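You operate a simulated robot arm through the tools that you are given. There is no shell and no other tool.

Carry out the task below with a simulated two-armed robot. There is one attempt and no reset: what you move stays moved.

JOB
Fit the medium cartridge, close the filter and turn the water back on.
Fine: shut the lid, lock the clamp, open the inlet valve, then press the red release button once; let no water gush out.

Only the result counts: the job must be done as asked and must still hold three seconds after the hand-in. Knocking over, shifting, dropping, spilling or breaking anything else fails it. Lids that push on must go on centred and level and be pressed home; caps that screw on are set level and turned clockwise until they are tight.

ROBOT AND FRAMES
Two 7-joint arms with four-finger grippers on one trunk, on a base that drives. Base frame: it is fixed to the floor where the robot stands at the start and does not move with it; the origin is under the middle of the robot, x ahead of it, y to its left, z up; the surface under the hand at the start is at about z = 850. Units: mm, degrees, N and s.
The left shoulder is at the start at [40, 181, 1330], the right one opposite. With the tool pointing down near the work surface each hand reaches from about 100 to 800 mm from the robot's upright axis, wherever it stands, measured 20 degrees to its own side. Places, roughly: filter clamp [400, -400, 1000]; filter lid [700, -400, 1100]; inlet valve [700, -500, 1200]; inside of the water filter [600, -400, 900]; red release button [600, -200, 1000]; water filter [600, -400, 900]. Payload 3.67 kg a hand.
The tool frame of a hand sits at the grasp point between the pads (the TCP): z along the fingers, y along the line on which they close. The tips reach 28 mm beyond it. The gripper opens to 112 mm. The gripper's body begins 73 mm behind the TCP.
Orientation is told as [roll, pitch, yaw] about the base's x, y, z axes, in that order, counted from this pose: with the fingers straight down and closing along the base's y, the tool's x points along the base's -x, its y along +y and its z along -z.

CONTROLS
- The arms move only by the tool send_rows. It takes "left_targets", "right_targets" or both (then of equal length, played together; a hand with none holds still); each is a list of rows, each a list of 7 numbers: the turn, a rotation vector about the base's x, y, z in rad, then the shift along the base's x, y, z in cm, then the opening, from 0 (shut) to 1 (fully open). In form: [[rx, ry, rz, dx, dy, dz, grip], ...]. A call has 1 to 20 rows; each row shifts and turns the commanded pose from where the row before left it. A row lasts 0.2 s, in which the tool goes at most 50 mm and 8.6 degrees; a call with a longer step from one row to the next is refused whole, and so is a gripper value outside its range. A pose out of reach is approached as far as the arm can. The call stops where the force on the tool passes 50 N (or 10 N more than at its start, if that is more) or the arm is blocked; 0.2 s more then pass. Each finger halts on what it meets, pressing with about 36 N; the grip force reading is that of the motor and also rises with nothing between the fingers. The clock runs only during rows and for 0.2 s after the last one: add rows that do not move to give the fingers time. It gives the time, the measured TCP pose, the force on the tool (base axes), the opening and the grip force at its end, in the units of the frame above (readings bear some noise), with the torque about the TCP (base axes, N m) and any sound that the robot's microphone picked up.
- Cameras (640 x 400 px; columns grow to the right, rows downward): "scene" is now at [100, -36.5, 1554.4]; the picture's right is [-0.44, -0.90, 0.00], its down [-0.56, 0.27, -0.78] and it looks along [0.70, -0.34, -0.62] (base axes); focal length 239 px, centre (320, 200). "left" rides on the left gripper at [60, 18, -104] in its tool frame; the picture's right is [-0.29, 0.96, 0.00], its down [-0.80, -0.24, -0.55] and it looks along [-0.53, -0.16, 0.83] (tool axes); focal length 234 px, centre (320, 200). "right" rides on the right gripper at [60, -18, -104] in its tool frame; the picture's right is [0.29, 0.96, 0.00], its down [-0.80, 0.24, -0.55] and it looks along [-0.53, 0.16, 0.83] (tool axes); focal length 234 px, centre (320, 200). There is no depth. A picture from a camera that has moved, and an enlarged one, comes with that camera's place and axes in the base frame and with its lens.
- capture(camera): a new picture of that camera. It takes no simulated time.
- raise_lower(by): slides the trunk up (or, below 0, down) by that many mm; the arms and the scene camera ride with it, the base frame stays. It gives what a move gives, with no picture.
- roll_base(legs): drives the robot by 1 to 6 legs, each [ahead, left, turn to the left] in mm, mm and degrees, along the robot's own axes; the way and the turn of a leg run together, so that a leg with both is an arc; at most 1500 mm and 180 degrees a leg. The arms and the cameras ride along, it lands a little off, and it stops where it bumps. It gives what a move gives.
- pan_tilt(pan, tilt): turns the head with the scene camera to pan (to the left, within 86 degrees either way) and tilt (down, from -29 to 69), counted from straight ahead of the robot. It gives what a move gives.
- close_up(camera, box): a new picture of the part [left, top, right, bottom] of that camera's present view, enlarged. It takes no simulated time.
- finish_job(): hands the job in; it is judged then, once.

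Places have to be worked out from the pictures, the camera data and where the tool is seen. Open the grippers and draw the arms clear of the work before you hand the job in, unless the task says otherwise.

The tools are called after "Call:" as name(argument=value, ...) on one line, values as JSON. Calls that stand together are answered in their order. send_rows: Moves the arms, as the interface text tells. Its arguments: {"type":"object","properties":{"left_targets":{"type":"array"},"right_targets":{"type":"array"}},"required":[]} The other tools are called the same way: raise_lower (by) slides the trunk up or down; roll_base (legs) drives the base; pan_tilt (pan, tilt) turns the head that bears the scene camera; capture (camera) takes a picture; close_up (camera, box) takes an enlarged picture of a part of a camera's view; finish_job () hands the job in.

At the start:

```text
time_s: 0.0
left_tcp_pos: [349.6, -24.9, 1381.0]
left_ee_rot: [-0.1, 0.1, 0.2]
left_contact_force: [-0.7, 0.1, -0.6]
left_moment: [0.01, 0.01, -0.01]
left_width: 112.1
left_grip_force: 0.0
right_tcp_pos: [405.9, -544.7, 1401.2]
right_ee_rot: [-0.1, 0.0, 0.1]
right_contact_force: [1.1, 0.5, -0.4]
right_moment: [0.01, 0.02, 0.01]
right_width: 111.8
right_grip_force: 0.0
trunk travel left (down, up): [-450.0, 64.0]
robot x, y, heading: [1.1, 1.1, 0.2]
head pan, tilt: [-26.0, 38.5]
```

scene: 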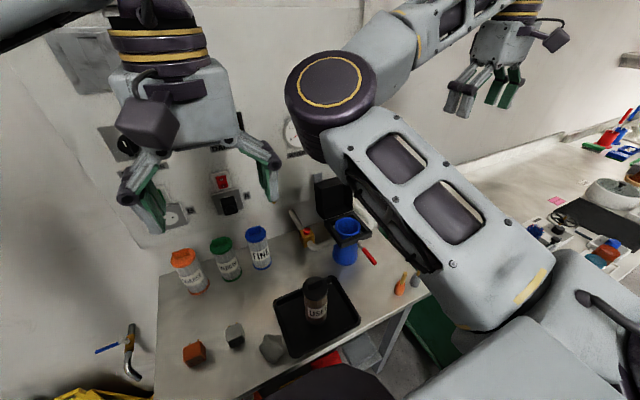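
right: 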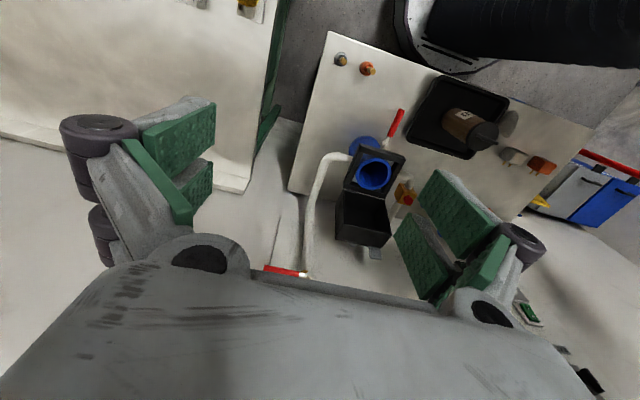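
left: 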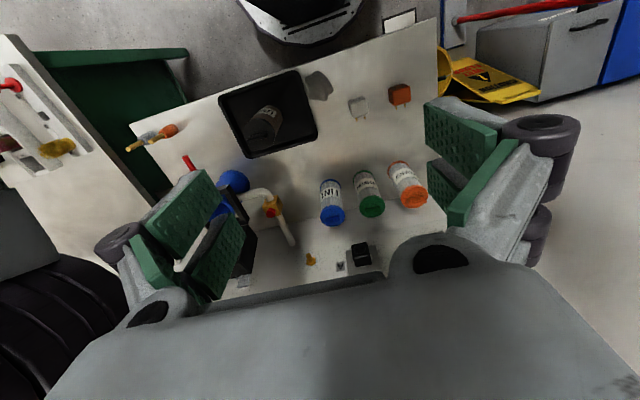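

The arms block part of the scene view, so I'll take enlarged pictures first to identify the parts.

Call:
close_up(camera="scene", box=[150, 160, 310, 260])

Call:
close_up(camera="scene", box=[270, 160, 430, 260])

Call:
close_up(camera="right", box=[280, 60, 520, 280])

Call:
close_up(camera="left", box=[120, 60, 440, 300])

```text
4.00 times, centred on (230, 210) of scene
camera zoom: at [100.0, -36.5, 1554.4], right [-0.44, -0.9, 0.0], down [-0.56, 0.27, -0.78], along [0.7, -0.34, -0.62], focal length 955 px, centre (680, 160)
```

zoom: 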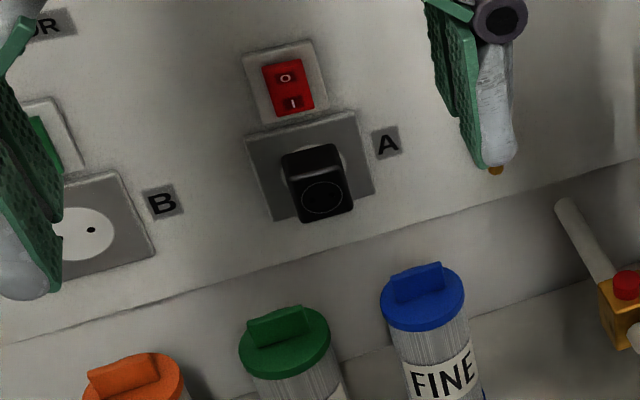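

```text
4.00 times, centred on (350, 210) of scene
camera zoom: at [100.0, -36.5, 1554.4], right [-0.44, -0.9, 0.0], down [-0.56, 0.27, -0.78], along [0.7, -0.34, -0.62], focal length 955 px, centre (200, 160)
```

zoom: 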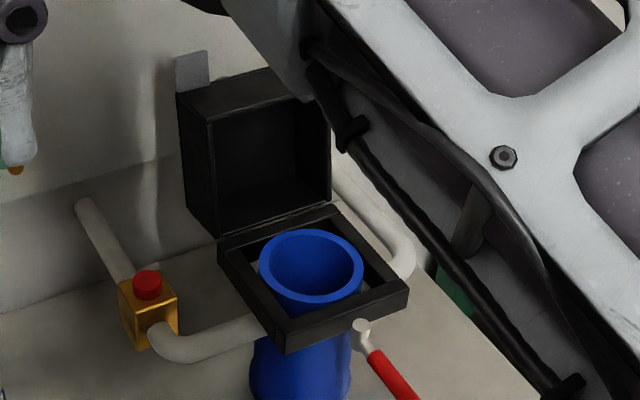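

```text
1.82 times, centred on (400, 170) of right
camera zoom: at [345.5, -563.4, 1505.8], right [-0.29, 0.96, 0.0], down [0.8, 0.24, 0.55], along [0.53, 0.16, -0.83], focal length 426 px, centre (174, 254)
```

zoom: 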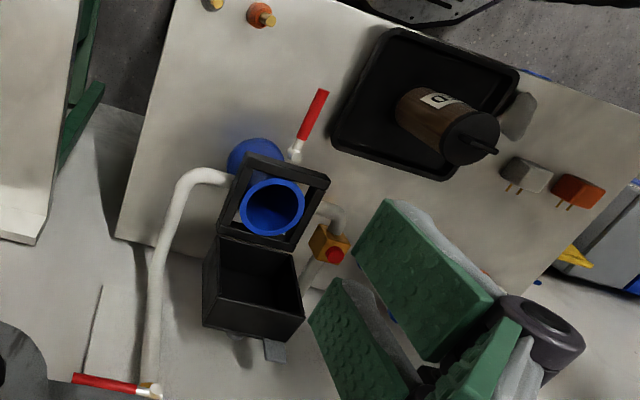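

```text
1.67 times, centred on (280, 180) of left
camera zoom: at [290.4, -6.1, 1483.5], right [0.29, 0.96, 0.0], down [0.8, -0.24, 0.55], along [0.53, -0.16, -0.83], focal length 390 px, centre (387, 233)
```

zoom: 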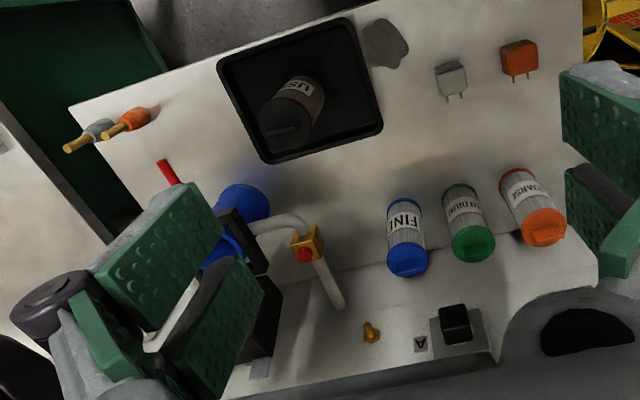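

I can locate the medium (green) cap at about (659, 20, 997) and the filter opening at about (559, -360, 999). Next I'll zoom in on the clamp, the valve and the labels.

Call:
close_up(camera="right", box=[325, 95, 425, 195])

Call:
close_up(camera="right", box=[250, 180, 410, 290])

Call:
close_up(camera="left", box=[300, 150, 440, 240])

Call:
close_up(camera="scene", box=[310, 200, 430, 300])

```text
4.00 times, centred on (375, 145) of right
camera zoom: at [345.5, -563.4, 1505.8], right [-0.29, 0.96, 0.0], down [0.8, 0.24, 0.55], along [0.53, 0.16, -0.83], focal length 937 px, centre (100, 420)
```

zoom: 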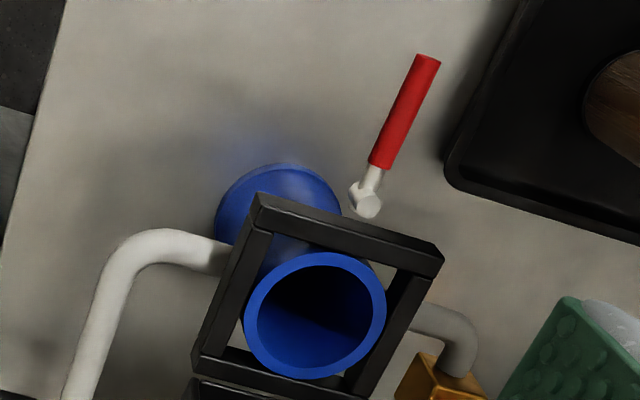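

```text
3.64 times, centred on (330, 235) of right
camera zoom: at [345.5, -563.4, 1505.8], right [-0.29, 0.96, 0.0], down [0.8, 0.24, 0.55], along [0.53, 0.16, -0.83], focal length 852 px, centre (284, 73)
```

zoom: 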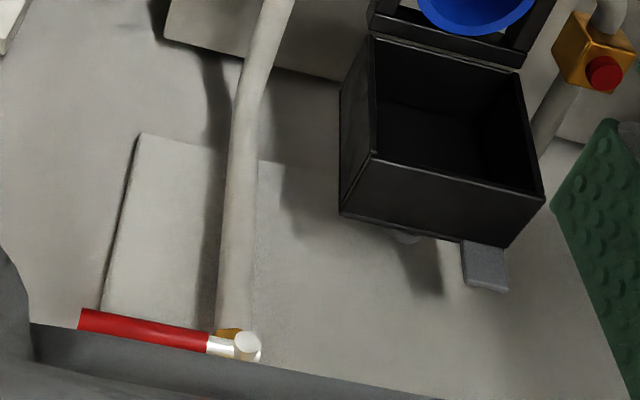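

```text
4.44 times, centred on (370, 195) of left
camera zoom: at [290.4, -6.1, 1483.5], right [0.29, 0.96, 0.0], down [0.8, -0.24, 0.55], along [0.53, -0.16, -0.83], focal length 1041 px, centre (98, 222)
```

zoom: 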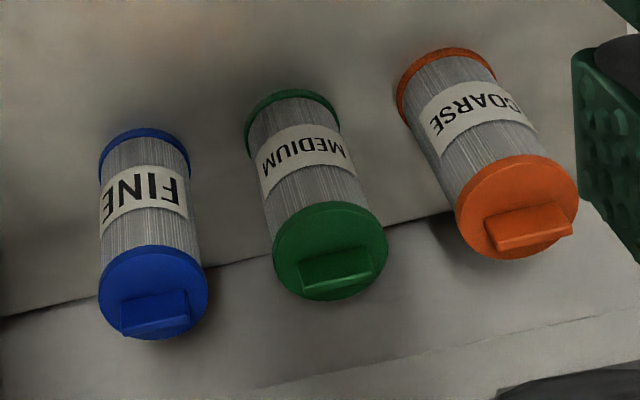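

```text
4.00 times, centred on (370, 250) of scene
camera zoom: at [100.0, -36.5, 1554.4], right [-0.44, -0.9, 0.0], down [-0.56, 0.27, -0.78], along [0.7, -0.34, -0.62], focal length 955 px, centre (120, 0)
```

zoom: 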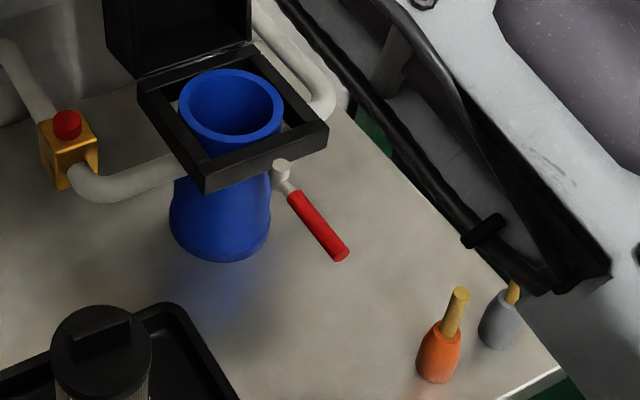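

The labels confirm that green is MEDIUM. The clamp lever runs from a hub at about (485, -363, 998) to about (406, -363, 988). I'll move the right hand back and tilt it so its camera sees the filter front, clamp and valve more squarely.

Call:
send_rows(right_targets=[[0, -0.12, 0, -2.5, 1.2, -3, 1], [0, -0.12, 0, -2.5, 1.2, -3, 1], [0, -0.12, 0, -2.5, 1.2, -3, 1], [0, -0.12, 0, -2.5, 1.2, -3, 1], [0, -0.12, 0, -2.5, 1.2, -3, 1], [0, 0, 0, 0, 0, 0, 1]])

Call:
capture(camera="right")

Call:
capture(camera="scene")

```text
time_s: 0.9
left_tcp_pos: [353.0, -19.2, 1376.9]
left_ee_rot: [0.9, 0.1, 0.9]
left_contact_force: [-6.7, 29.6, -8.1]
left_moment: [-0.37, -0.1, 0.01]
left_width: 93.9
left_grip_force: 0.2
right_tcp_pos: [319.1, -507.8, 1300.5]
right_ee_rot: [0.1, -23.3, -0.1]
right_contact_force: [0.2, 0.6, 0.2]
right_moment: [-0.02, 0.0, -0.02]
right_width: 112.1
right_grip_force: 0.0
trunk travel left (down, up): [-450.0, 64.0]
robot x, y, heading: [-1.1, -1.9, 0.1]
head pan, tilt: [-26.0, 38.5]
stopped in row 4 (left hand): the force on the tool passed its limit at 57 N (the readings are from after the stop); the commanded pose is now the measured one
```

```text
taken
camera right: at [222.4, -525.3, 1372.5], right [-0.26, 0.96, -0.11], down [0.51, 0.24, 0.82], along [0.82, 0.16, -0.55], focal length 234 px, centre (320, 200)
```

right: 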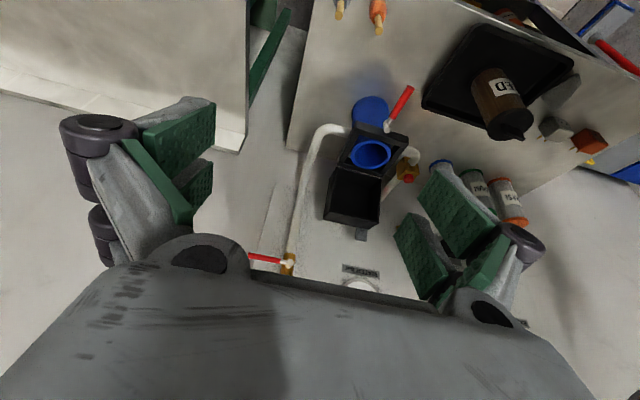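

```text
taken
camera scene: at [99.2, -36.7, 1554.5], right [-0.44, -0.9, 0.0], down [-0.56, 0.27, -0.78], along [0.7, -0.34, -0.62], focal length 239 px, centre (320, 200)
```

scene: 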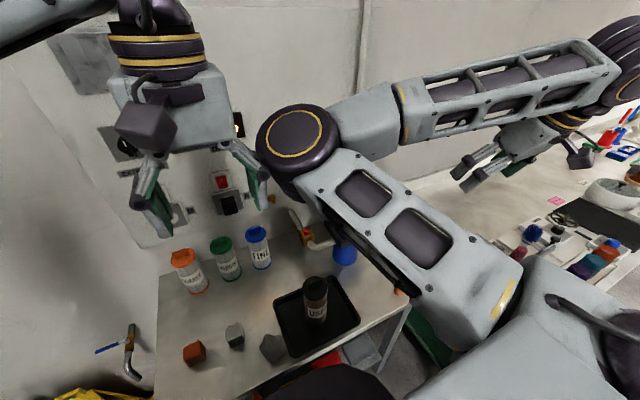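

The right elbow, which points inward, touched the left hand. I'll move the left hand out to the left.

Call:
send_rows(left_targets=[[0, 0, 0, 0, 4, 0.5, 1], [0, 0, 0, 0, 4.5, 0.5, 1], [0, 0, 0, -1, 4.5, 0.5, 1], [0, 0, 0, -1, 4.5, 0.5, 1], [0, 0, 0, -1, 4.5, 0.5, 1], [0, 0, 0, -1, 4.5, 0, 1], [0, 0, 0, -1, 4.5, 0, 1], [0, 0, 0, 0, 0, 0, 1]])

Call:
capture(camera="scene")

```text
time_s: 2.7
left_tcp_pos: [303.1, 284.8, 1407.0]
left_ee_rot: [0.4, 0.0, 0.8]
left_contact_force: [0.8, -0.8, 0.6]
left_moment: [0.0, -0.03, -0.01]
left_width: 112.0
left_grip_force: 0.1
right_tcp_pos: [319.9, -507.1, 1302.3]
right_ee_rot: [0.0, -23.4, -0.1]
right_contact_force: [0.1, 0.1, 0.0]
right_moment: [-0.01, -0.05, 0.01]
right_width: 112.2
right_grip_force: 0.1
trunk travel left (down, up): [-450.0, 64.0]
robot x, y, heading: [-0.1, 1.1, 0.1]
head pan, tilt: [-26.0, 38.5]
```

```text
taken
camera scene: at [98.5, -37.6, 1554.5], right [-0.44, -0.9, 0.0], down [-0.56, 0.27, -0.78], along [0.7, -0.34, -0.62], focal length 239 px, centre (320, 200)
```

scene: 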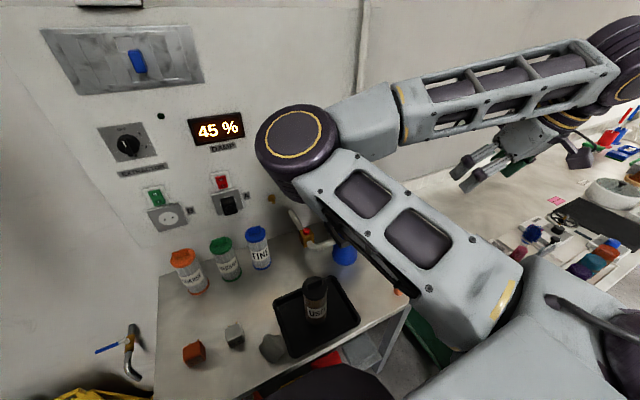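

Left arm is clear. I'll zoom the right camera on the filter, clamp and the label behind it.

Call:
close_up(camera="right", box=[310, 70, 430, 160])

Call:
close_up(camera="right", box=[240, 150, 420, 300])

Call:
close_up(camera="scene", box=[30, 20, 350, 280])

```text
4.44 times, centred on (370, 115) of right
camera zoom: at [222.5, -525.5, 1372.3], right [-0.26, 0.96, -0.11], down [0.51, 0.24, 0.82], along [0.82, 0.16, -0.55], focal length 1041 px, centre (98, 578)
```

zoom: 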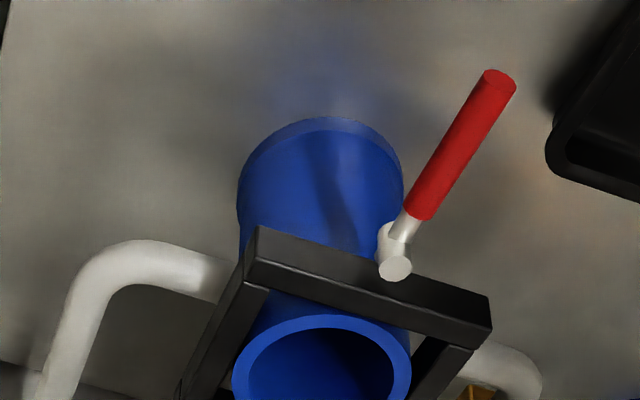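

```text
2.67 times, centred on (330, 225) of right
camera zoom: at [222.5, -525.5, 1372.3], right [-0.26, 0.96, -0.11], down [0.51, 0.24, 0.82], along [0.82, 0.16, -0.55], focal length 624 px, centre (293, 133)
```

zoom: 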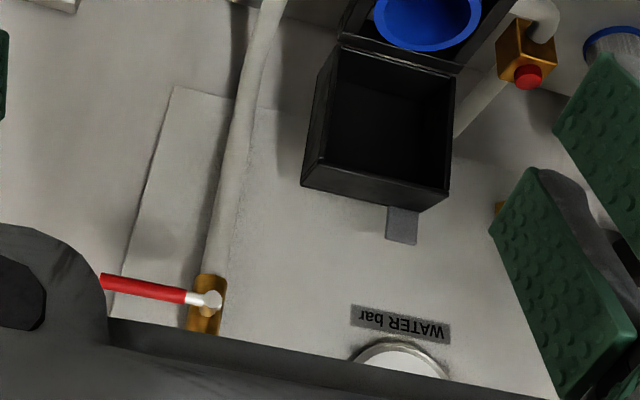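

```text
1.54 times, centred on (190, 150) of scene
camera zoom: at [98.5, -37.6, 1554.5], right [-0.44, -0.9, 0.0], down [-0.56, 0.27, -0.78], along [0.7, -0.34, -0.62], focal length 367 px, centre (520, 277)
```

zoom: 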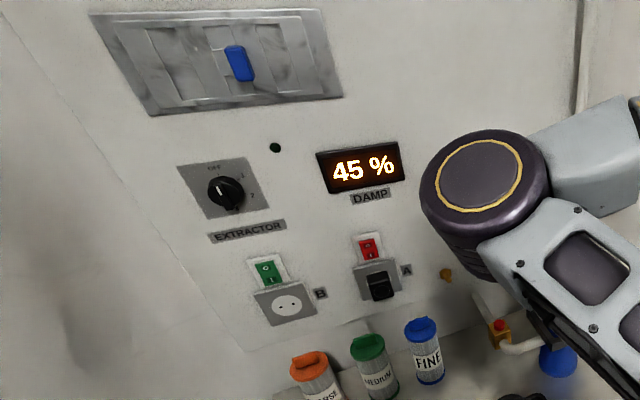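

The clamp hub appears to have an upright axis. I'll bring the right hand camera nearer to see how the clamp, frame and lid tab work.

Call:
send_rows(right_targets=[[0, -0.05, 0, 0.5, 1.9, -3.8, 1], [0, -0.05, 0, 0.5, 1.9, -3.8, 1], [0, -0.05, 0, 0.5, 1.9, -3.8, 1], [0, -0.05, 0, 0.5, 1.9, -3.8, 1], [0, 0, 0, 0, 0, 0, 1]])

Call:
capture(camera="right")

Call:
capture(camera="scene")

```text
time_s: 3.9
left_tcp_pos: [302.8, 284.4, 1407.2]
left_ee_rot: [0.5, 0.1, 0.7]
left_contact_force: [-0.6, -0.3, -0.4]
left_moment: [-0.01, 0.02, 0.01]
left_width: 112.0
left_grip_force: 0.1
right_tcp_pos: [330.3, -504.1, 1160.4]
right_ee_rot: [0.0, -34.7, -0.2]
right_contact_force: [0.0, 0.1, 1.0]
right_moment: [-0.02, 0.01, -0.02]
right_width: 112.1
right_grip_force: 0.0
right hand out of reach, approached as far as the arm can: row 1, 2, 3, 4
trunk travel left (down, up): [-450.0, 64.0]
robot x, y, heading: [-0.1, 1.2, -0.3]
head pan, tilt: [-26.0, 38.5]
```

```text
taken
camera right: at [222.4, -522.2, 1212.0], right [-0.24, 0.96, -0.16], down [0.34, 0.24, 0.91], along [0.91, 0.16, -0.38], focal length 234 px, centre (320, 200)
```

right: 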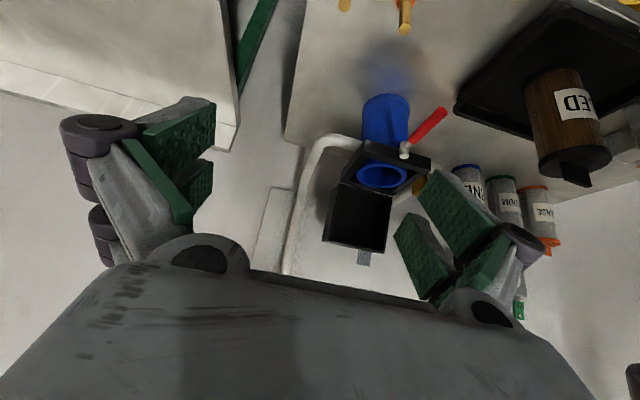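

```text
taken
camera scene: at [99.4, -36.5, 1554.5], right [-0.44, -0.9, 0.0], down [-0.56, 0.27, -0.78], along [0.7, -0.34, -0.62], focal length 239 px, centre (320, 200)
```

scene: 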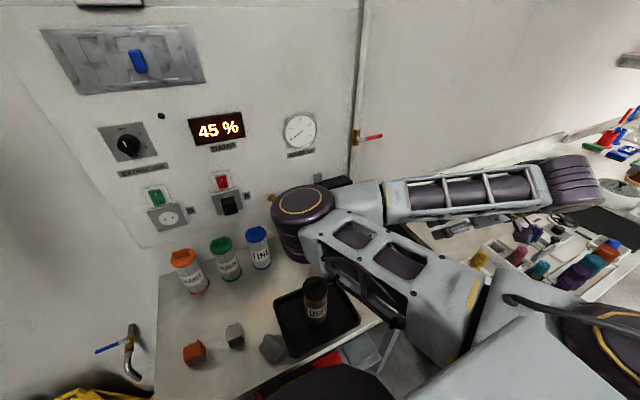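

The arm's elbow is folded inward, which limits its reach. First I'll zoom in for geometry.

Call:
close_up(camera="right", box=[310, 80, 460, 180])

Call:
close_up(camera="right", box=[270, 120, 430, 280])

Call:
close_up(camera="scene", box=[260, 90, 420, 190])

```text
4.00 times, centred on (385, 130) of right
camera zoom: at [222.4, -522.2, 1212.0], right [-0.24, 0.96, -0.16], down [0.34, 0.24, 0.91], along [0.91, 0.16, -0.38], focal length 937 px, centre (60, 480)
```

zoom: 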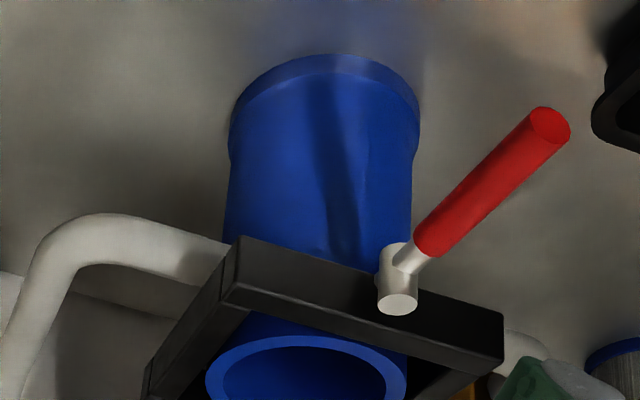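

```text
2.50 times, centred on (350, 200) of right
camera zoom: at [222.4, -522.2, 1212.0], right [-0.24, 0.96, -0.16], down [0.34, 0.24, 0.91], along [0.91, 0.16, -0.38], focal length 585 px, centre (245, 200)
```

zoom: 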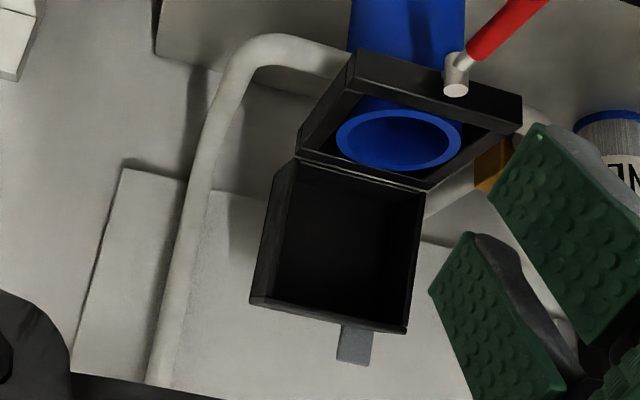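

```text
4.00 times, centred on (340, 140) of scene
camera zoom: at [99.4, -36.5, 1554.5], right [-0.44, -0.9, 0.0], down [-0.56, 0.27, -0.78], along [0.7, -0.34, -0.62], focal length 955 px, centre (240, 440)
```

zoom: 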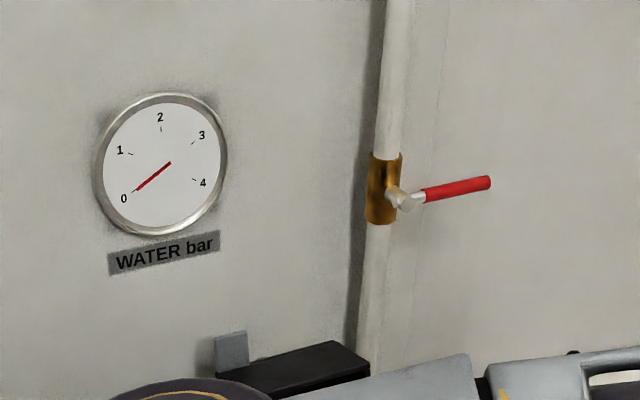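

The clamp lever swings about an upright hub at the front, and the inlet valve handle is now horizontal across the pipe with the gauge at 0. I'll raise the right hand, level it and bring it toward the cartridges, and move the left hand farther away.

Call:
send_rows(right_targets=[[0, 0.121, 0, 2, 1, 3.5, 1], [0, 0.121, 0, 2, 1, 3.5, 1], [0, 0.121, 0, 2, 1, 3.5, 1], [0, 0.121, 0, 2, 1, 3.5, 1], [0, 0.121, 0, 2, 1, 3.5, 1], [0, 0, 0, 0, 0, 0, 1]], left_targets=[[0, 0, 0, -1, 3, 0, 1], [0, 0, 0, -1, 3, 0, 1], [0, 0, 0, -1, 3, 0, 1], [0, 0, 0, -1, 3, 0, 1], [0, 0, 0, -1, 3, 0, 1], [0, 0, 0, 0, 0, 0, 1]])

Call:
capture(camera="scene")

Call:
capture(camera="right")

```text
time_s: 5.3
left_tcp_pos: [325.5, 346.9, 1372.5]
left_ee_rot: [0.5, -0.1, 0.9]
left_contact_force: [0.4, 0.0, -0.4]
left_moment: [0.0, 0.02, 0.05]
left_width: 111.8
left_grip_force: 0.0
left hand out of reach, approached as far as the arm can: row 1, 2, 3, 4, 5
right_tcp_pos: [435.7, -497.9, 1333.7]
right_ee_rot: [0.0, -0.1, -0.1]
right_contact_force: [-0.1, -0.3, -0.5]
right_moment: [0.01, -0.03, 0.02]
right_width: 112.0
right_grip_force: 0.0
right hand out of reach, approached as far as the arm can: row 1, 2, 3, 4
trunk travel left (down, up): [-450.0, 64.0]
robot x, y, heading: [-1.3, -0.2, 0.0]
head pan, tilt: [-26.0, 38.5]
```

```text
taken
camera scene: at [99.6, -37.1, 1554.4], right [-0.44, -0.9, 0.0], down [-0.56, 0.27, -0.78], along [0.7, -0.34, -0.62], focal length 239 px, centre (320, 200)
```

scene: 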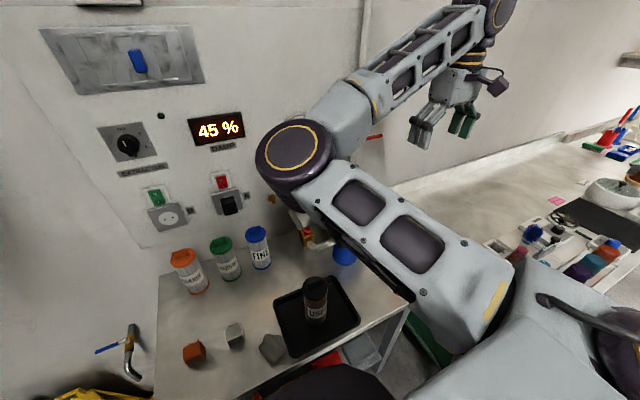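

```text
taken
camera right: at [374.1, -515.8, 1437.4], right [-0.29, 0.96, 0.0], down [0.8, 0.24, 0.55], along [0.53, 0.16, -0.83], focal length 234 px, centre (320, 200)
```

right: 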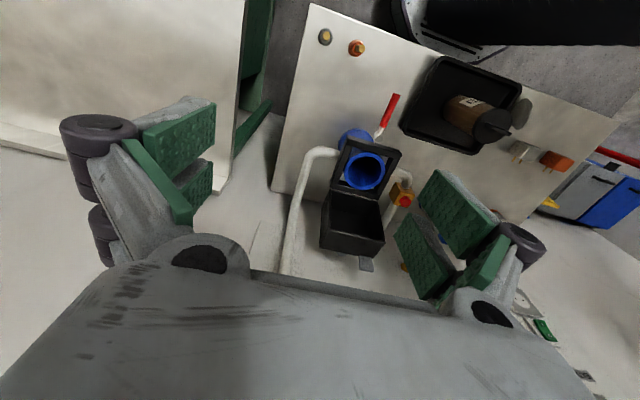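

The right arm is level again. Before crossing to the cartridges I'll turn the head to see where the left elbow is.

Call:
pan_tilt(pan=5, tilt=25)

Call:
capture(camera="scene")

Call:
capture(camera="left")

```text
time_s: 6.3
left_tcp_pos: [325.5, 347.2, 1371.5]
left_ee_rot: [0.5, 0.0, 0.8]
left_contact_force: [0.1, -0.3, 0.0]
left_moment: [0.03, 0.0, -0.01]
left_width: 111.9
left_grip_force: 0.1
right_tcp_pos: [435.2, -498.7, 1333.8]
right_ee_rot: [0.1, 0.0, -0.2]
right_contact_force: [0.5, 0.5, -0.3]
right_moment: [-0.03, -0.01, 0.01]
right_width: 111.8
right_grip_force: 0.2
trunk travel left (down, up): [-450.0, 64.0]
robot x, y, heading: [0.9, -1.5, 0.1]
head pan, tilt: [5.0, 25.0]
```

```text
taken
camera scene: at [114.3, 9.5, 1575.4], right [0.09, -1.0, 0.0], down [-0.42, -0.04, -0.91], along [0.9, 0.08, -0.42], focal length 239 px, centre (320, 200)
```

scene: 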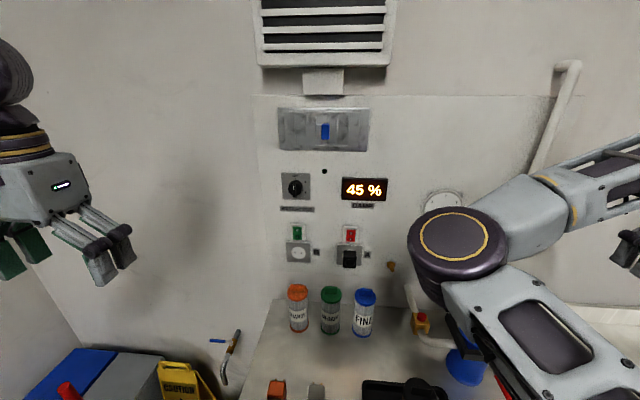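

```text
taken
camera left: at [265.0, 364.0, 1475.6], right [0.27, 0.96, 0.01], down [0.8, -0.23, 0.55], along [0.53, -0.14, -0.83], focal length 234 px, centre (320, 200)
```

left: 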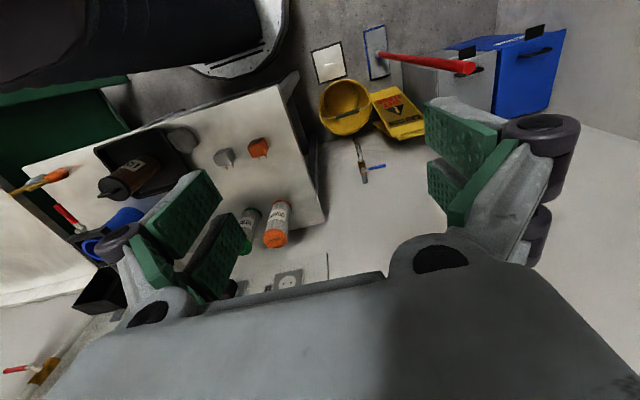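

The left arm is well clear. Now I'll bring the right hand over toward the medium cartridge, keeping it high and yawing by 90° so the fingers close along x across the tab.

Call:
send_rows(right_targets=[[0, 0, 0.112, 1.6, 3.66, 0, 1], [0, 0, 0.112, 1.6, 3.66, 0, 1], [0, 0, 0.112, 1.6, 3.66, 0, 1], [0, 0, 0.112, 1.6, 3.66, 0, 1], [0, 0, 0.112, 1.6, 3.66, 0, 1], [0, 0, 0.112, 1.6, 3.66, 0, 1], [0, 0, 0.112, 1.6, 3.66, 0, 1], [0, 0, 0, 0, 0, 0, 1]])

Call:
capture(camera="scene")

```text
time_s: 8.1
left_tcp_pos: [324.5, 347.6, 1372.5]
left_ee_rot: [0.6, 0.0, 0.8]
left_contact_force: [-0.3, -0.4, -0.3]
left_moment: [0.03, -0.03, 0.01]
left_width: 112.0
left_grip_force: 0.0
right_tcp_pos: [437.4, -498.8, 1332.6]
right_ee_rot: [0.0, -0.1, 44.9]
right_contact_force: [-0.7, 0.5, -0.3]
right_moment: [-0.01, 0.01, 0.0]
right_width: 111.9
right_grip_force: 0.1
right hand out of reach, approached as far as the arm can: row 1, 2, 3, 4, 5, 6, 7
trunk travel left (down, up): [-450.0, 64.0]
robot x, y, heading: [1.7, 1.2, 0.1]
head pan, tilt: [5.0, 25.0]
```

```text
taken
camera scene: at [114.1, 9.3, 1575.5], right [0.09, -1.0, 0.0], down [-0.42, -0.04, -0.91], along [0.9, 0.08, -0.42], focal length 239 px, centre (320, 200)
```

scene: 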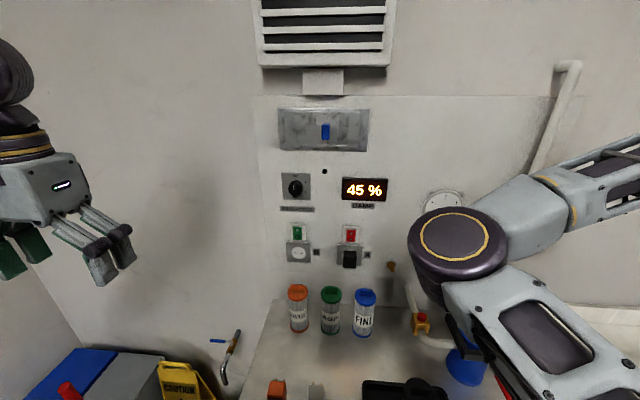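

The position didn't change; only the yaw did. The arm seems stuck against a joint limit in its present configuration, so I'll try going forward to unfold it.

Call:
send_rows(right_targets=[[0, 0, -0.1, 4, 0, 0, 1], [0, 0, -0.1, 4, 0, 0, 1], [0, 0, -0.1, 4, 0, 0, 1], [0, 0, 0, 0, 0, 0, 1]])

Call:
capture(camera="scene")

```text
time_s: 9.1
left_tcp_pos: [323.7, 347.4, 1370.5]
left_ee_rot: [0.6, 0.1, 0.8]
left_contact_force: [-0.2, -0.5, 0.0]
left_moment: [-0.01, -0.04, -0.02]
left_width: 112.1
left_grip_force: 0.0
right_tcp_pos: [557.7, -498.5, 1332.3]
right_ee_rot: [0.0, 0.0, 27.6]
right_contact_force: [-0.1, -0.3, 1.1]
right_moment: [-0.01, 0.0, -0.01]
right_width: 111.8
right_grip_force: 0.1
trunk travel left (down, up): [-450.0, 64.0]
robot x, y, heading: [0.3, -0.5, 0.4]
head pan, tilt: [5.0, 25.0]
```

```text
taken
camera scene: at [113.9, 9.4, 1575.5], right [0.09, -1.0, 0.0], down [-0.42, -0.04, -0.91], along [0.9, 0.08, -0.42], focal length 239 px, centre (320, 200)
```

scene: 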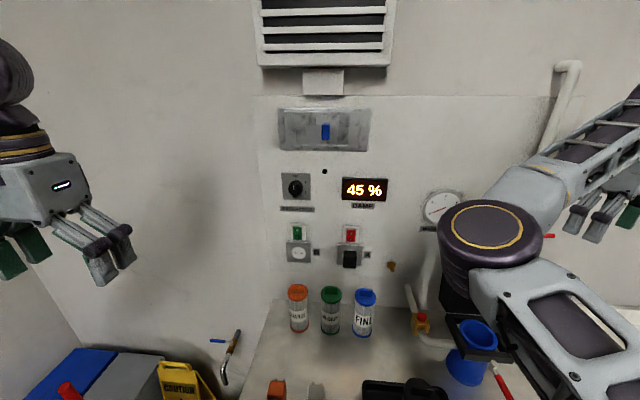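

Forward motion worked and the elbow moved outward. Now I'll try moving left with some forward motion.

Call:
send_rows(right_targets=[[0, 0, 0, 1, 4, 0, 1], [0, 0, 0, 1, 4, 0, 1], [0, 0, 0, 1, 4, 0, 1], [0, 0, 0, 1, 4, 0, 1], [0, 0, 0, 0, 0, 0, 1]])

Call:
capture(camera="scene")

```text
time_s: 10.3
left_tcp_pos: [325.9, 346.8, 1371.0]
left_ee_rot: [0.5, 0.0, 0.8]
left_contact_force: [0.3, -0.7, -0.3]
left_moment: [-0.01, 0.01, 0.0]
left_width: 112.1
left_grip_force: 0.0
right_tcp_pos: [587.7, -436.8, 1334.7]
right_ee_rot: [0.1, -0.1, 27.6]
right_contact_force: [0.6, 0.3, 0.0]
right_moment: [-0.03, -0.01, 0.01]
right_width: 111.9
right_grip_force: 0.0
right hand out of reach, approached as far as the arm can: row 2, 3, 4
trunk travel left (down, up): [-450.0, 64.0]
robot x, y, heading: [-2.3, -1.3, 0.0]
head pan, tilt: [5.0, 25.0]
```

```text
taken
camera scene: at [114.2, 9.5, 1575.5], right [0.09, -1.0, 0.0], down [-0.42, -0.04, -0.91], along [0.9, 0.08, -0.42], focal length 239 px, centre (320, 200)
```

scene: 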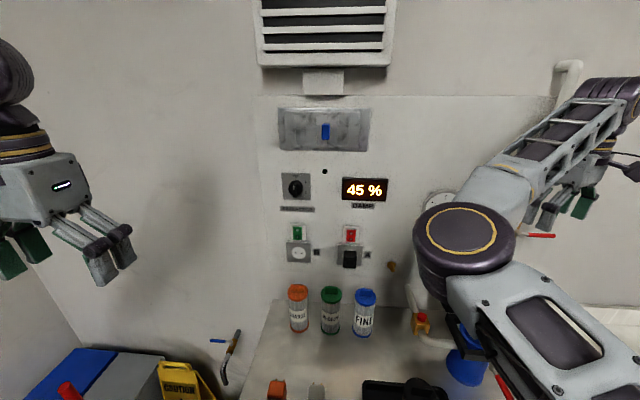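

The right arm's elbow is locked inward, so it can't reach left of about y = -437. The left arm has its elbow outward and suits work to its right, so I'll tuck the right hand back and shift the base right so the left arm can do the work.

Call:
send_rows(right_targets=[[0, 0, -0.12, -3, -2, 1, 1], [0, 0, -0.12, -4, -2, 1, 1], [0, 0, -0.12, -4, -2, 1, 1], [0, 0, -0.12, -4, -2, 1, 1], [0, 0, 0, -2, 0, 1, 1], [0, 0, 0, 0, 0, 0, 1]])

Call:
pan_tilt(pan=-80, tilt=45)

Call:
capture(camera="scene")

```text
time_s: 11.7
left_tcp_pos: [326.6, 348.4, 1370.7]
left_ee_rot: [0.5, 0.2, 0.8]
left_contact_force: [-0.5, -1.1, 0.2]
left_moment: [0.01, -0.02, 0.01]
left_width: 111.9
left_grip_force: 0.0
right_tcp_pos: [417.1, -515.8, 1380.6]
right_ee_rot: [0.0, 0.0, 0.2]
right_contact_force: [-0.6, -1.0, -0.2]
right_moment: [0.0, 0.02, -0.03]
right_width: 112.0
right_grip_force: 0.0
trunk travel left (down, up): [-450.0, 64.0]
robot x, y, heading: [-1.2, -0.9, -0.0]
head pan, tilt: [5.0, 25.0]
```

```text
time_s: 13.3
left_tcp_pos: [324.8, 348.1, 1371.1]
left_ee_rot: [0.4, -0.1, 0.8]
left_contact_force: [0.3, -0.2, -0.1]
left_moment: [-0.02, -0.02, 0.02]
left_width: 112.0
left_grip_force: 0.0
right_tcp_pos: [417.2, -516.7, 1380.1]
right_ee_rot: [0.1, -0.1, 0.2]
right_contact_force: [-0.2, -0.7, -0.9]
right_moment: [-0.04, 0.01, -0.01]
right_width: 111.9
right_grip_force: 0.1
trunk travel left (down, up): [-450.0, 64.0]
robot x, y, heading: [2.7, 0.4, -0.1]
head pan, tilt: [-80.0, 45.0]
```

```text
taken
camera scene: at [36.7, -78.7, 1544.9], right [-0.98, -0.17, 0.0], down [-0.12, 0.7, -0.71], along [0.12, -0.7, -0.71], focal length 239 px, centre (320, 200)
```

scene: 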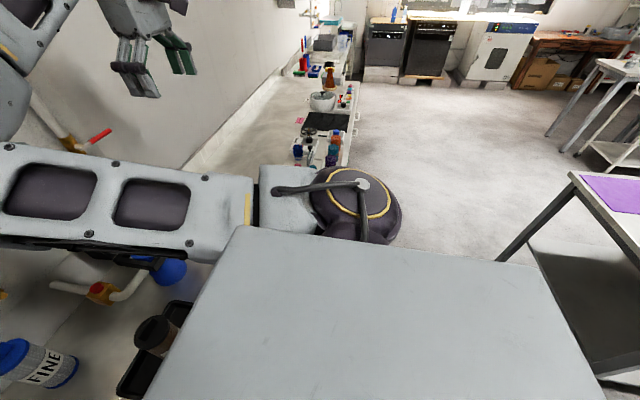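

The floor to the right is free. Driving 220 mm to the right.

Call:
roll_base(legs=[[0, -220, 0]])

Call:
pan_tilt(pan=0, tilt=40)

Call:
capture(camera="scene")

Call:
capture(camera="left")

```text
time_s: 14.9
left_tcp_pos: [324.5, 142.0, 1371.7]
left_ee_rot: [0.4, 0.1, 1.2]
left_contact_force: [-0.2, 0.3, 0.1]
left_moment: [0.01, 0.0, 0.01]
left_width: 112.2
left_grip_force: 0.1
right_tcp_pos: [419.9, -719.2, 1383.5]
right_ee_rot: [-0.2, 0.0, 0.5]
right_contact_force: [0.8, -0.5, -1.5]
right_moment: [-0.03, -0.02, 0.03]
right_width: 111.8
right_grip_force: 0.0
trunk travel left (down, up): [-450.0, 64.0]
robot x, y, heading: [2.9, -210.4, -0.1]
head pan, tilt: [-80.0, 45.0]
```

```text
time_s: 16.5
left_tcp_pos: [323.3, 138.9, 1372.6]
left_ee_rot: [0.5, 0.1, 1.2]
left_contact_force: [-0.8, 0.8, 0.3]
left_moment: [0.01, 0.03, -0.02]
left_width: 111.9
left_grip_force: 0.0
right_tcp_pos: [420.0, -722.9, 1381.7]
right_ee_rot: [0.0, 0.0, 0.5]
right_contact_force: [0.7, 0.1, -0.4]
right_moment: [0.01, 0.0, 0.01]
right_width: 111.7
right_grip_force: 0.0
trunk travel left (down, up): [-450.0, 64.0]
robot x, y, heading: [-2.8, -204.2, 0.4]
head pan, tilt: [0.0, 40.0]
```

```text
taken
camera scene: at [108.1, -207.4, 1552.2], right [0.0, -1.0, 0.0], down [-0.64, 0.0, -0.77], along [0.77, 0.0, -0.64], focal length 239 px, centre (320, 200)
```

scene: 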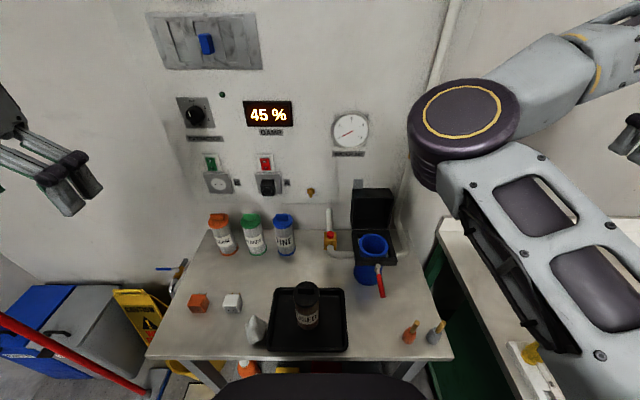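

```text
taken
camera left: at [263.6, 156.2, 1475.7], right [0.27, 0.96, 0.01], down [0.8, -0.23, 0.55], along [0.53, -0.14, -0.83], focal length 234 px, centre (320, 200)
```

left: 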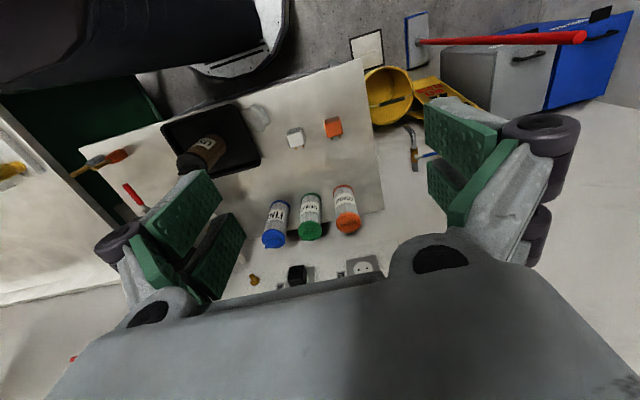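

This gives a clear view of everything. I'll zoom in for precise places.

Call:
close_up(camera="scene", box=[320, 160, 430, 310])

Call:
close_up(camera="scene", box=[195, 190, 315, 270])

Call:
close_up(camera="left", box=[250, 170, 370, 250])

Call:
close_up(camera="scene", box=[310, 80, 430, 200])

```text
2.67 times, centred on (375, 235) of scene
camera zoom: at [108.1, -207.4, 1552.2], right [0.0, -1.0, 0.0], down [-0.64, 0.0, -0.77], along [0.77, 0.0, -0.64], focal length 637 px, centre (173, 107)
```

zoom: 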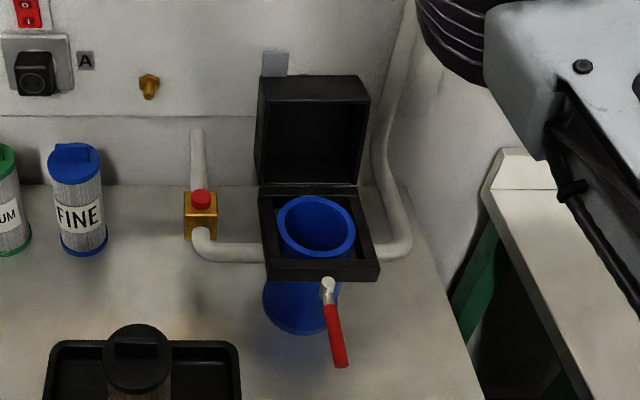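

```text
5.00 times, centred on (255, 230) of scene
camera zoom: at [108.1, -207.4, 1552.2], right [0.0, -1.0, 0.0], down [-0.64, 0.0, -0.77], along [0.77, 0.0, -0.64], focal length 1194 px, centre (645, 50)
```

zoom: 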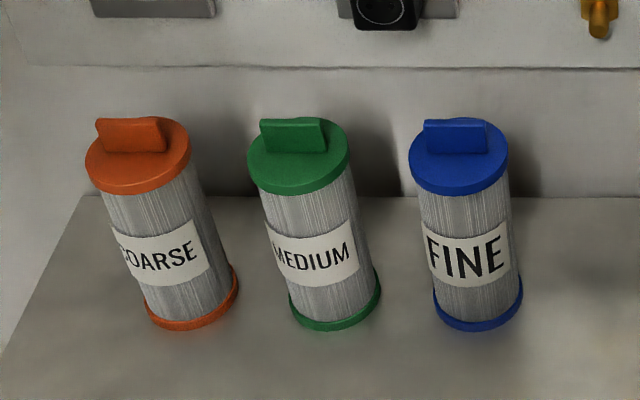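

```text
5.00 times, centred on (310, 210) of left
camera zoom: at [263.6, 156.2, 1475.7], right [0.27, 0.96, 0.01], down [0.8, -0.23, 0.55], along [0.53, -0.14, -0.83], focal length 1171 px, centre (370, 150)
```

zoom: 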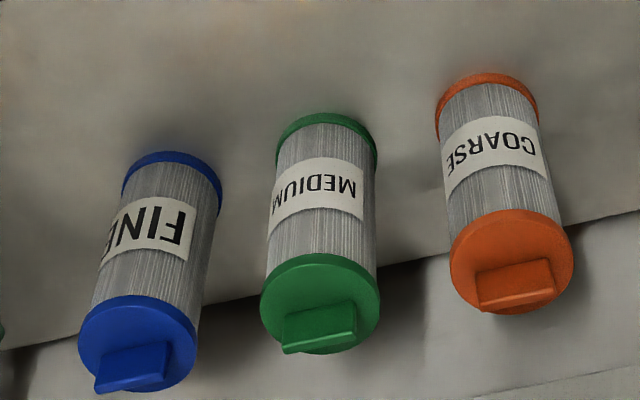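

```text
3.33 times, centred on (370, 140) of scene
camera zoom: at [108.1, -207.4, 1552.2], right [0.0, -1.0, 0.0], down [-0.64, 0.0, -0.77], along [0.77, 0.0, -0.64], focal length 796 px, centre (153, 400)
```

zoom: 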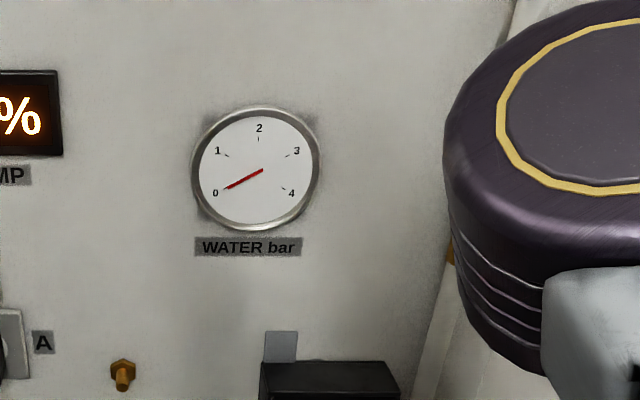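

From this view the filter bore centre is about (560, -364, 999), the lid's tab is near y ≈ -315 at z ≈ 1150, and the medium cartridge is at about (665, 21). I'll move the right arm farther right, out of the left arm's way, while the left hand goes over the medium cartridge with yaw -90.

Call:
send_rows(right_targets=[[0, 0, 0, 0, -3, 0, 1], [0, 0, 0, 0, -3, 0, 1], [0, 0, 0, 0, -3, 0, 1], [0, 0, 0, 0, -3, 0, 1], [0, 0, 0, 0, -3, 0, 1], [0, 0, 0, 0, -3, 0, 1], [0, 0, 0, 0, -2, 0, 1], [0, 0, 0, 0, 0, 0, 1], [0, 0, 0, 0, 0, 0, 1], [0, 0, 0, 0, 0, 0, 1], [0, 0, 0, 0, 0, 0, 1], [0, 0, 0, 0, 0, 0, 1]], left_targets=[[0, 0, -0.145, 3.1, -1.07, -1, 1], [0, 0, -0.145, 3.1, -1.07, -1, 1], [0, 0, -0.145, 3.1, -1.07, -1, 1], [0, 0, -0.145, 3.1, -1.07, -1, 1], [0, 0, -0.145, 3.1, -1.07, -1, 1], [0, 0, -0.145, 3.1, -1.07, -1, 1], [0, 0, -0.145, 3.1, -1.07, -1, 1], [0, 0, -0.145, 3.1, -1.07, -1, 1], [0, 0, -0.145, 3.1, -1.07, -1, 1], [0, 0, -0.145, 3.1, -1.07, -1, 1], [0, 0, -0.141, 3.1, -1.07, -1, 1], [0, 0, 0, 0, 0, 0, 1]])

Call:
capture(camera="scene")

Call:
capture(camera="left")

```text
time_s: 19.1
left_tcp_pos: [402.3, -124.6, 1272.4]
left_ee_rot: [0.5, 0.2, -78.0]
left_contact_force: [0.9, 0.4, 0.1]
left_moment: [0.01, 0.01, 0.02]
left_width: 112.0
left_grip_force: 0.0
left hand out of reach, approached as far as the arm can: row 6, 7, 8, 9, 10, 11
right_tcp_pos: [420.2, -922.8, 1379.9]
right_ee_rot: [0.0, 0.0, 0.6]
right_contact_force: [0.1, 0.0, -0.3]
right_moment: [-0.02, -0.01, 0.01]
right_width: 111.8
right_grip_force: 0.1
trunk travel left (down, up): [-450.0, 64.0]
robot x, y, heading: [-1.9, -209.4, 0.3]
head pan, tilt: [0.0, 40.0]
```

```text
taken
camera scene: at [108.1, -206.8, 1552.2], right [0.01, -1.0, 0.0], down [-0.64, 0.0, -0.77], along [0.77, 0.0, -0.64], focal length 239 px, centre (320, 200)
```

scene: 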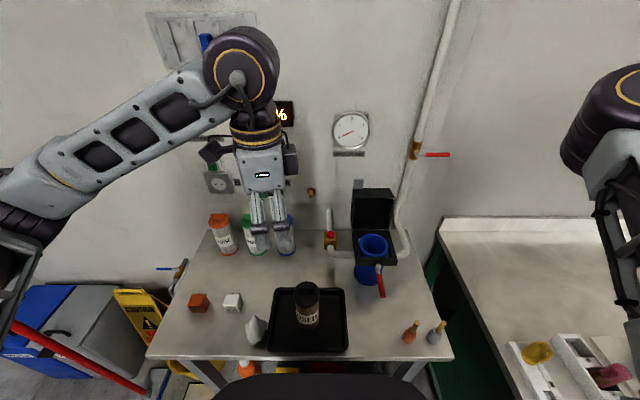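

```text
taken
camera left: at [404.7, -61.5, 1375.6], right [1.0, -0.08, 0.01], down [-0.07, -0.83, 0.55], along [-0.04, -0.55, -0.84], focal length 234 px, centre (320, 200)
```

left: 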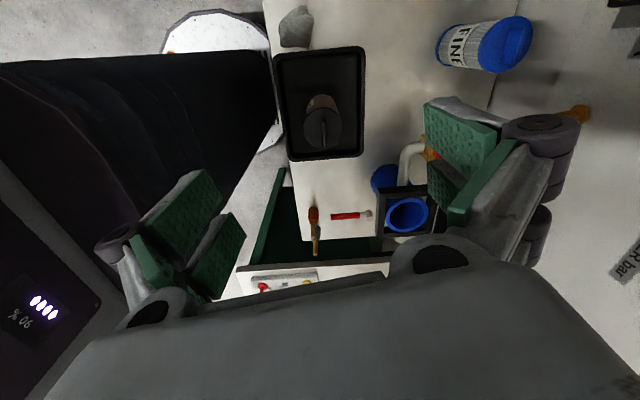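

The left hand got stuck short, likely at a wrist limit caused by the negative yaw. I'll unwind toward positive yaw while moving forward.

Call:
send_rows(left_targets=[[0, 0, 0.145, 1, 0.5, 0, 1], [0, 0, 0.145, 1, 0.5, 0, 1], [0, 0, 0.145, 1, 0.5, 0, 1], [0, 0, 0.145, 2, 1, 0, 1], [0, 0, 0.145, 2, 1, 0, 1], [0, 0, 0.145, 3, 1.5, 0, 1], [0, 0, 0.145, 3, 1.5, 0, 1], [0, 0, 0.145, 3, 1.5, 0, 1], [0, 0, 0.145, 3, 1.5, 0, 1], [0, 0, 0, 0, 0, 0, 1]])

Call:
capture(camera="scene")

```text
time_s: 21.3
left_tcp_pos: [588.7, -27.1, 1273.2]
left_ee_rot: [0.6, 0.1, -3.1]
left_contact_force: [0.3, -0.2, -0.2]
left_moment: [-0.01, -0.02, 0.0]
left_width: 112.0
left_grip_force: 0.0
right_tcp_pos: [419.2, -923.3, 1379.6]
right_ee_rot: [0.0, -0.2, 0.4]
right_contact_force: [-0.7, 1.1, 0.8]
right_moment: [0.0, -0.01, -0.02]
right_width: 112.0
right_grip_force: 0.0
trunk travel left (down, up): [-450.0, 64.0]
robot x, y, heading: [5.1, -210.3, 0.3]
head pan, tilt: [0.0, 40.0]
```

```text
taken
camera scene: at [107.7, -207.2, 1552.2], right [0.01, -1.0, 0.0], down [-0.64, 0.0, -0.77], along [0.77, 0.0, -0.64], focal length 239 px, centre (320, 200)
```

scene: 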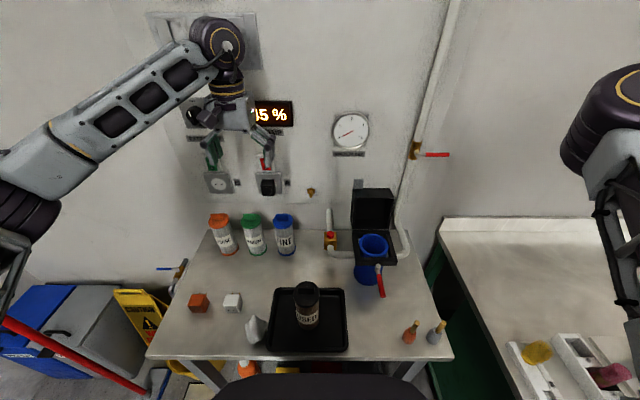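

That works. Continuing to yaw +90 above the medium cartridge.

Call:
send_rows(left_targets=[[0, 0, 0.135, 0.63, 0.4, -0.5, 1], [0, 0, 0.135, 0.63, 0.4, -0.5, 1], [0, 0, 0.135, 0.63, 0.4, -0.5, 1], [0, 0, 0.135, 0.63, 0.4, -0.5, 1], [0, 0, 0.135, 0.63, 0.4, -0.5, 1], [0, 0, 0.135, 0.63, 0.4, -0.5, 1], [0, 0, 0.135, 0.63, 0.4, -0.5, 1], [0, 0, 0.135, 0.63, 0.4, -0.5, 1], [0, 0, 0.135, 0.63, 0.4, -0.5, 1], [0, 0, 0.135, 0.63, 0.4, -0.5, 1], [0, 0, 0.135, 0.63, 0.4, -0.5, 1], [0, 0, 0.135, 0.63, 0.4, -0.5, 1], [0, 0, 0, 0, 0, 0, 1]])

Call:
capture(camera="scene")

Call:
capture(camera="left")

```text
time_s: 24.1
left_tcp_pos: [665.4, 19.1, 1212.0]
left_ee_rot: [0.7, 0.1, 89.5]
left_contact_force: [-0.6, 0.3, 0.1]
left_moment: [0.01, 0.0, 0.01]
left_width: 112.0
left_grip_force: 0.0
right_tcp_pos: [420.3, -923.4, 1379.1]
right_ee_rot: [0.0, 0.1, 0.5]
right_contact_force: [-0.2, -1.0, 0.3]
right_moment: [0.0, 0.01, -0.01]
right_width: 112.0
right_grip_force: 0.2
trunk travel left (down, up): [-450.0, 64.0]
robot x, y, heading: [2.9, -208.8, 0.3]
head pan, tilt: [0.0, 40.0]
```

```text
taken
camera scene: at [108.1, -207.2, 1552.2], right [0.01, -1.0, 0.0], down [-0.64, 0.0, -0.77], along [0.77, 0.0, -0.64], focal length 239 px, centre (320, 200)
```

scene: 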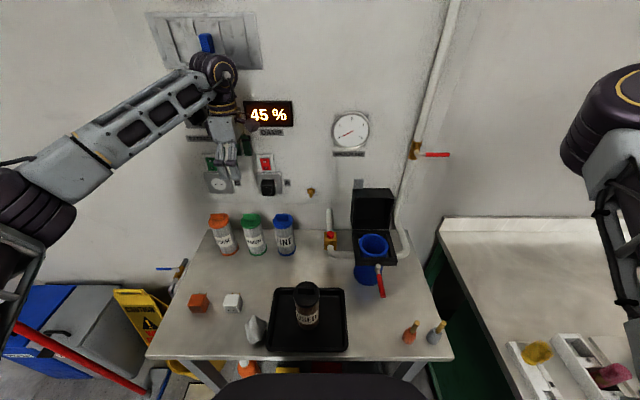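

```text
taken
camera left: at [648.2, -39.2, 1314.9], right [-0.96, 0.29, 0.01], down [0.25, 0.8, 0.55], along [0.15, 0.53, -0.84], focal length 234 px, centre (320, 200)
```

left: 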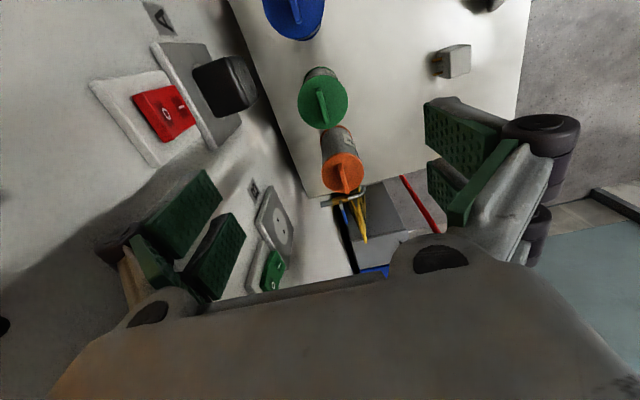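

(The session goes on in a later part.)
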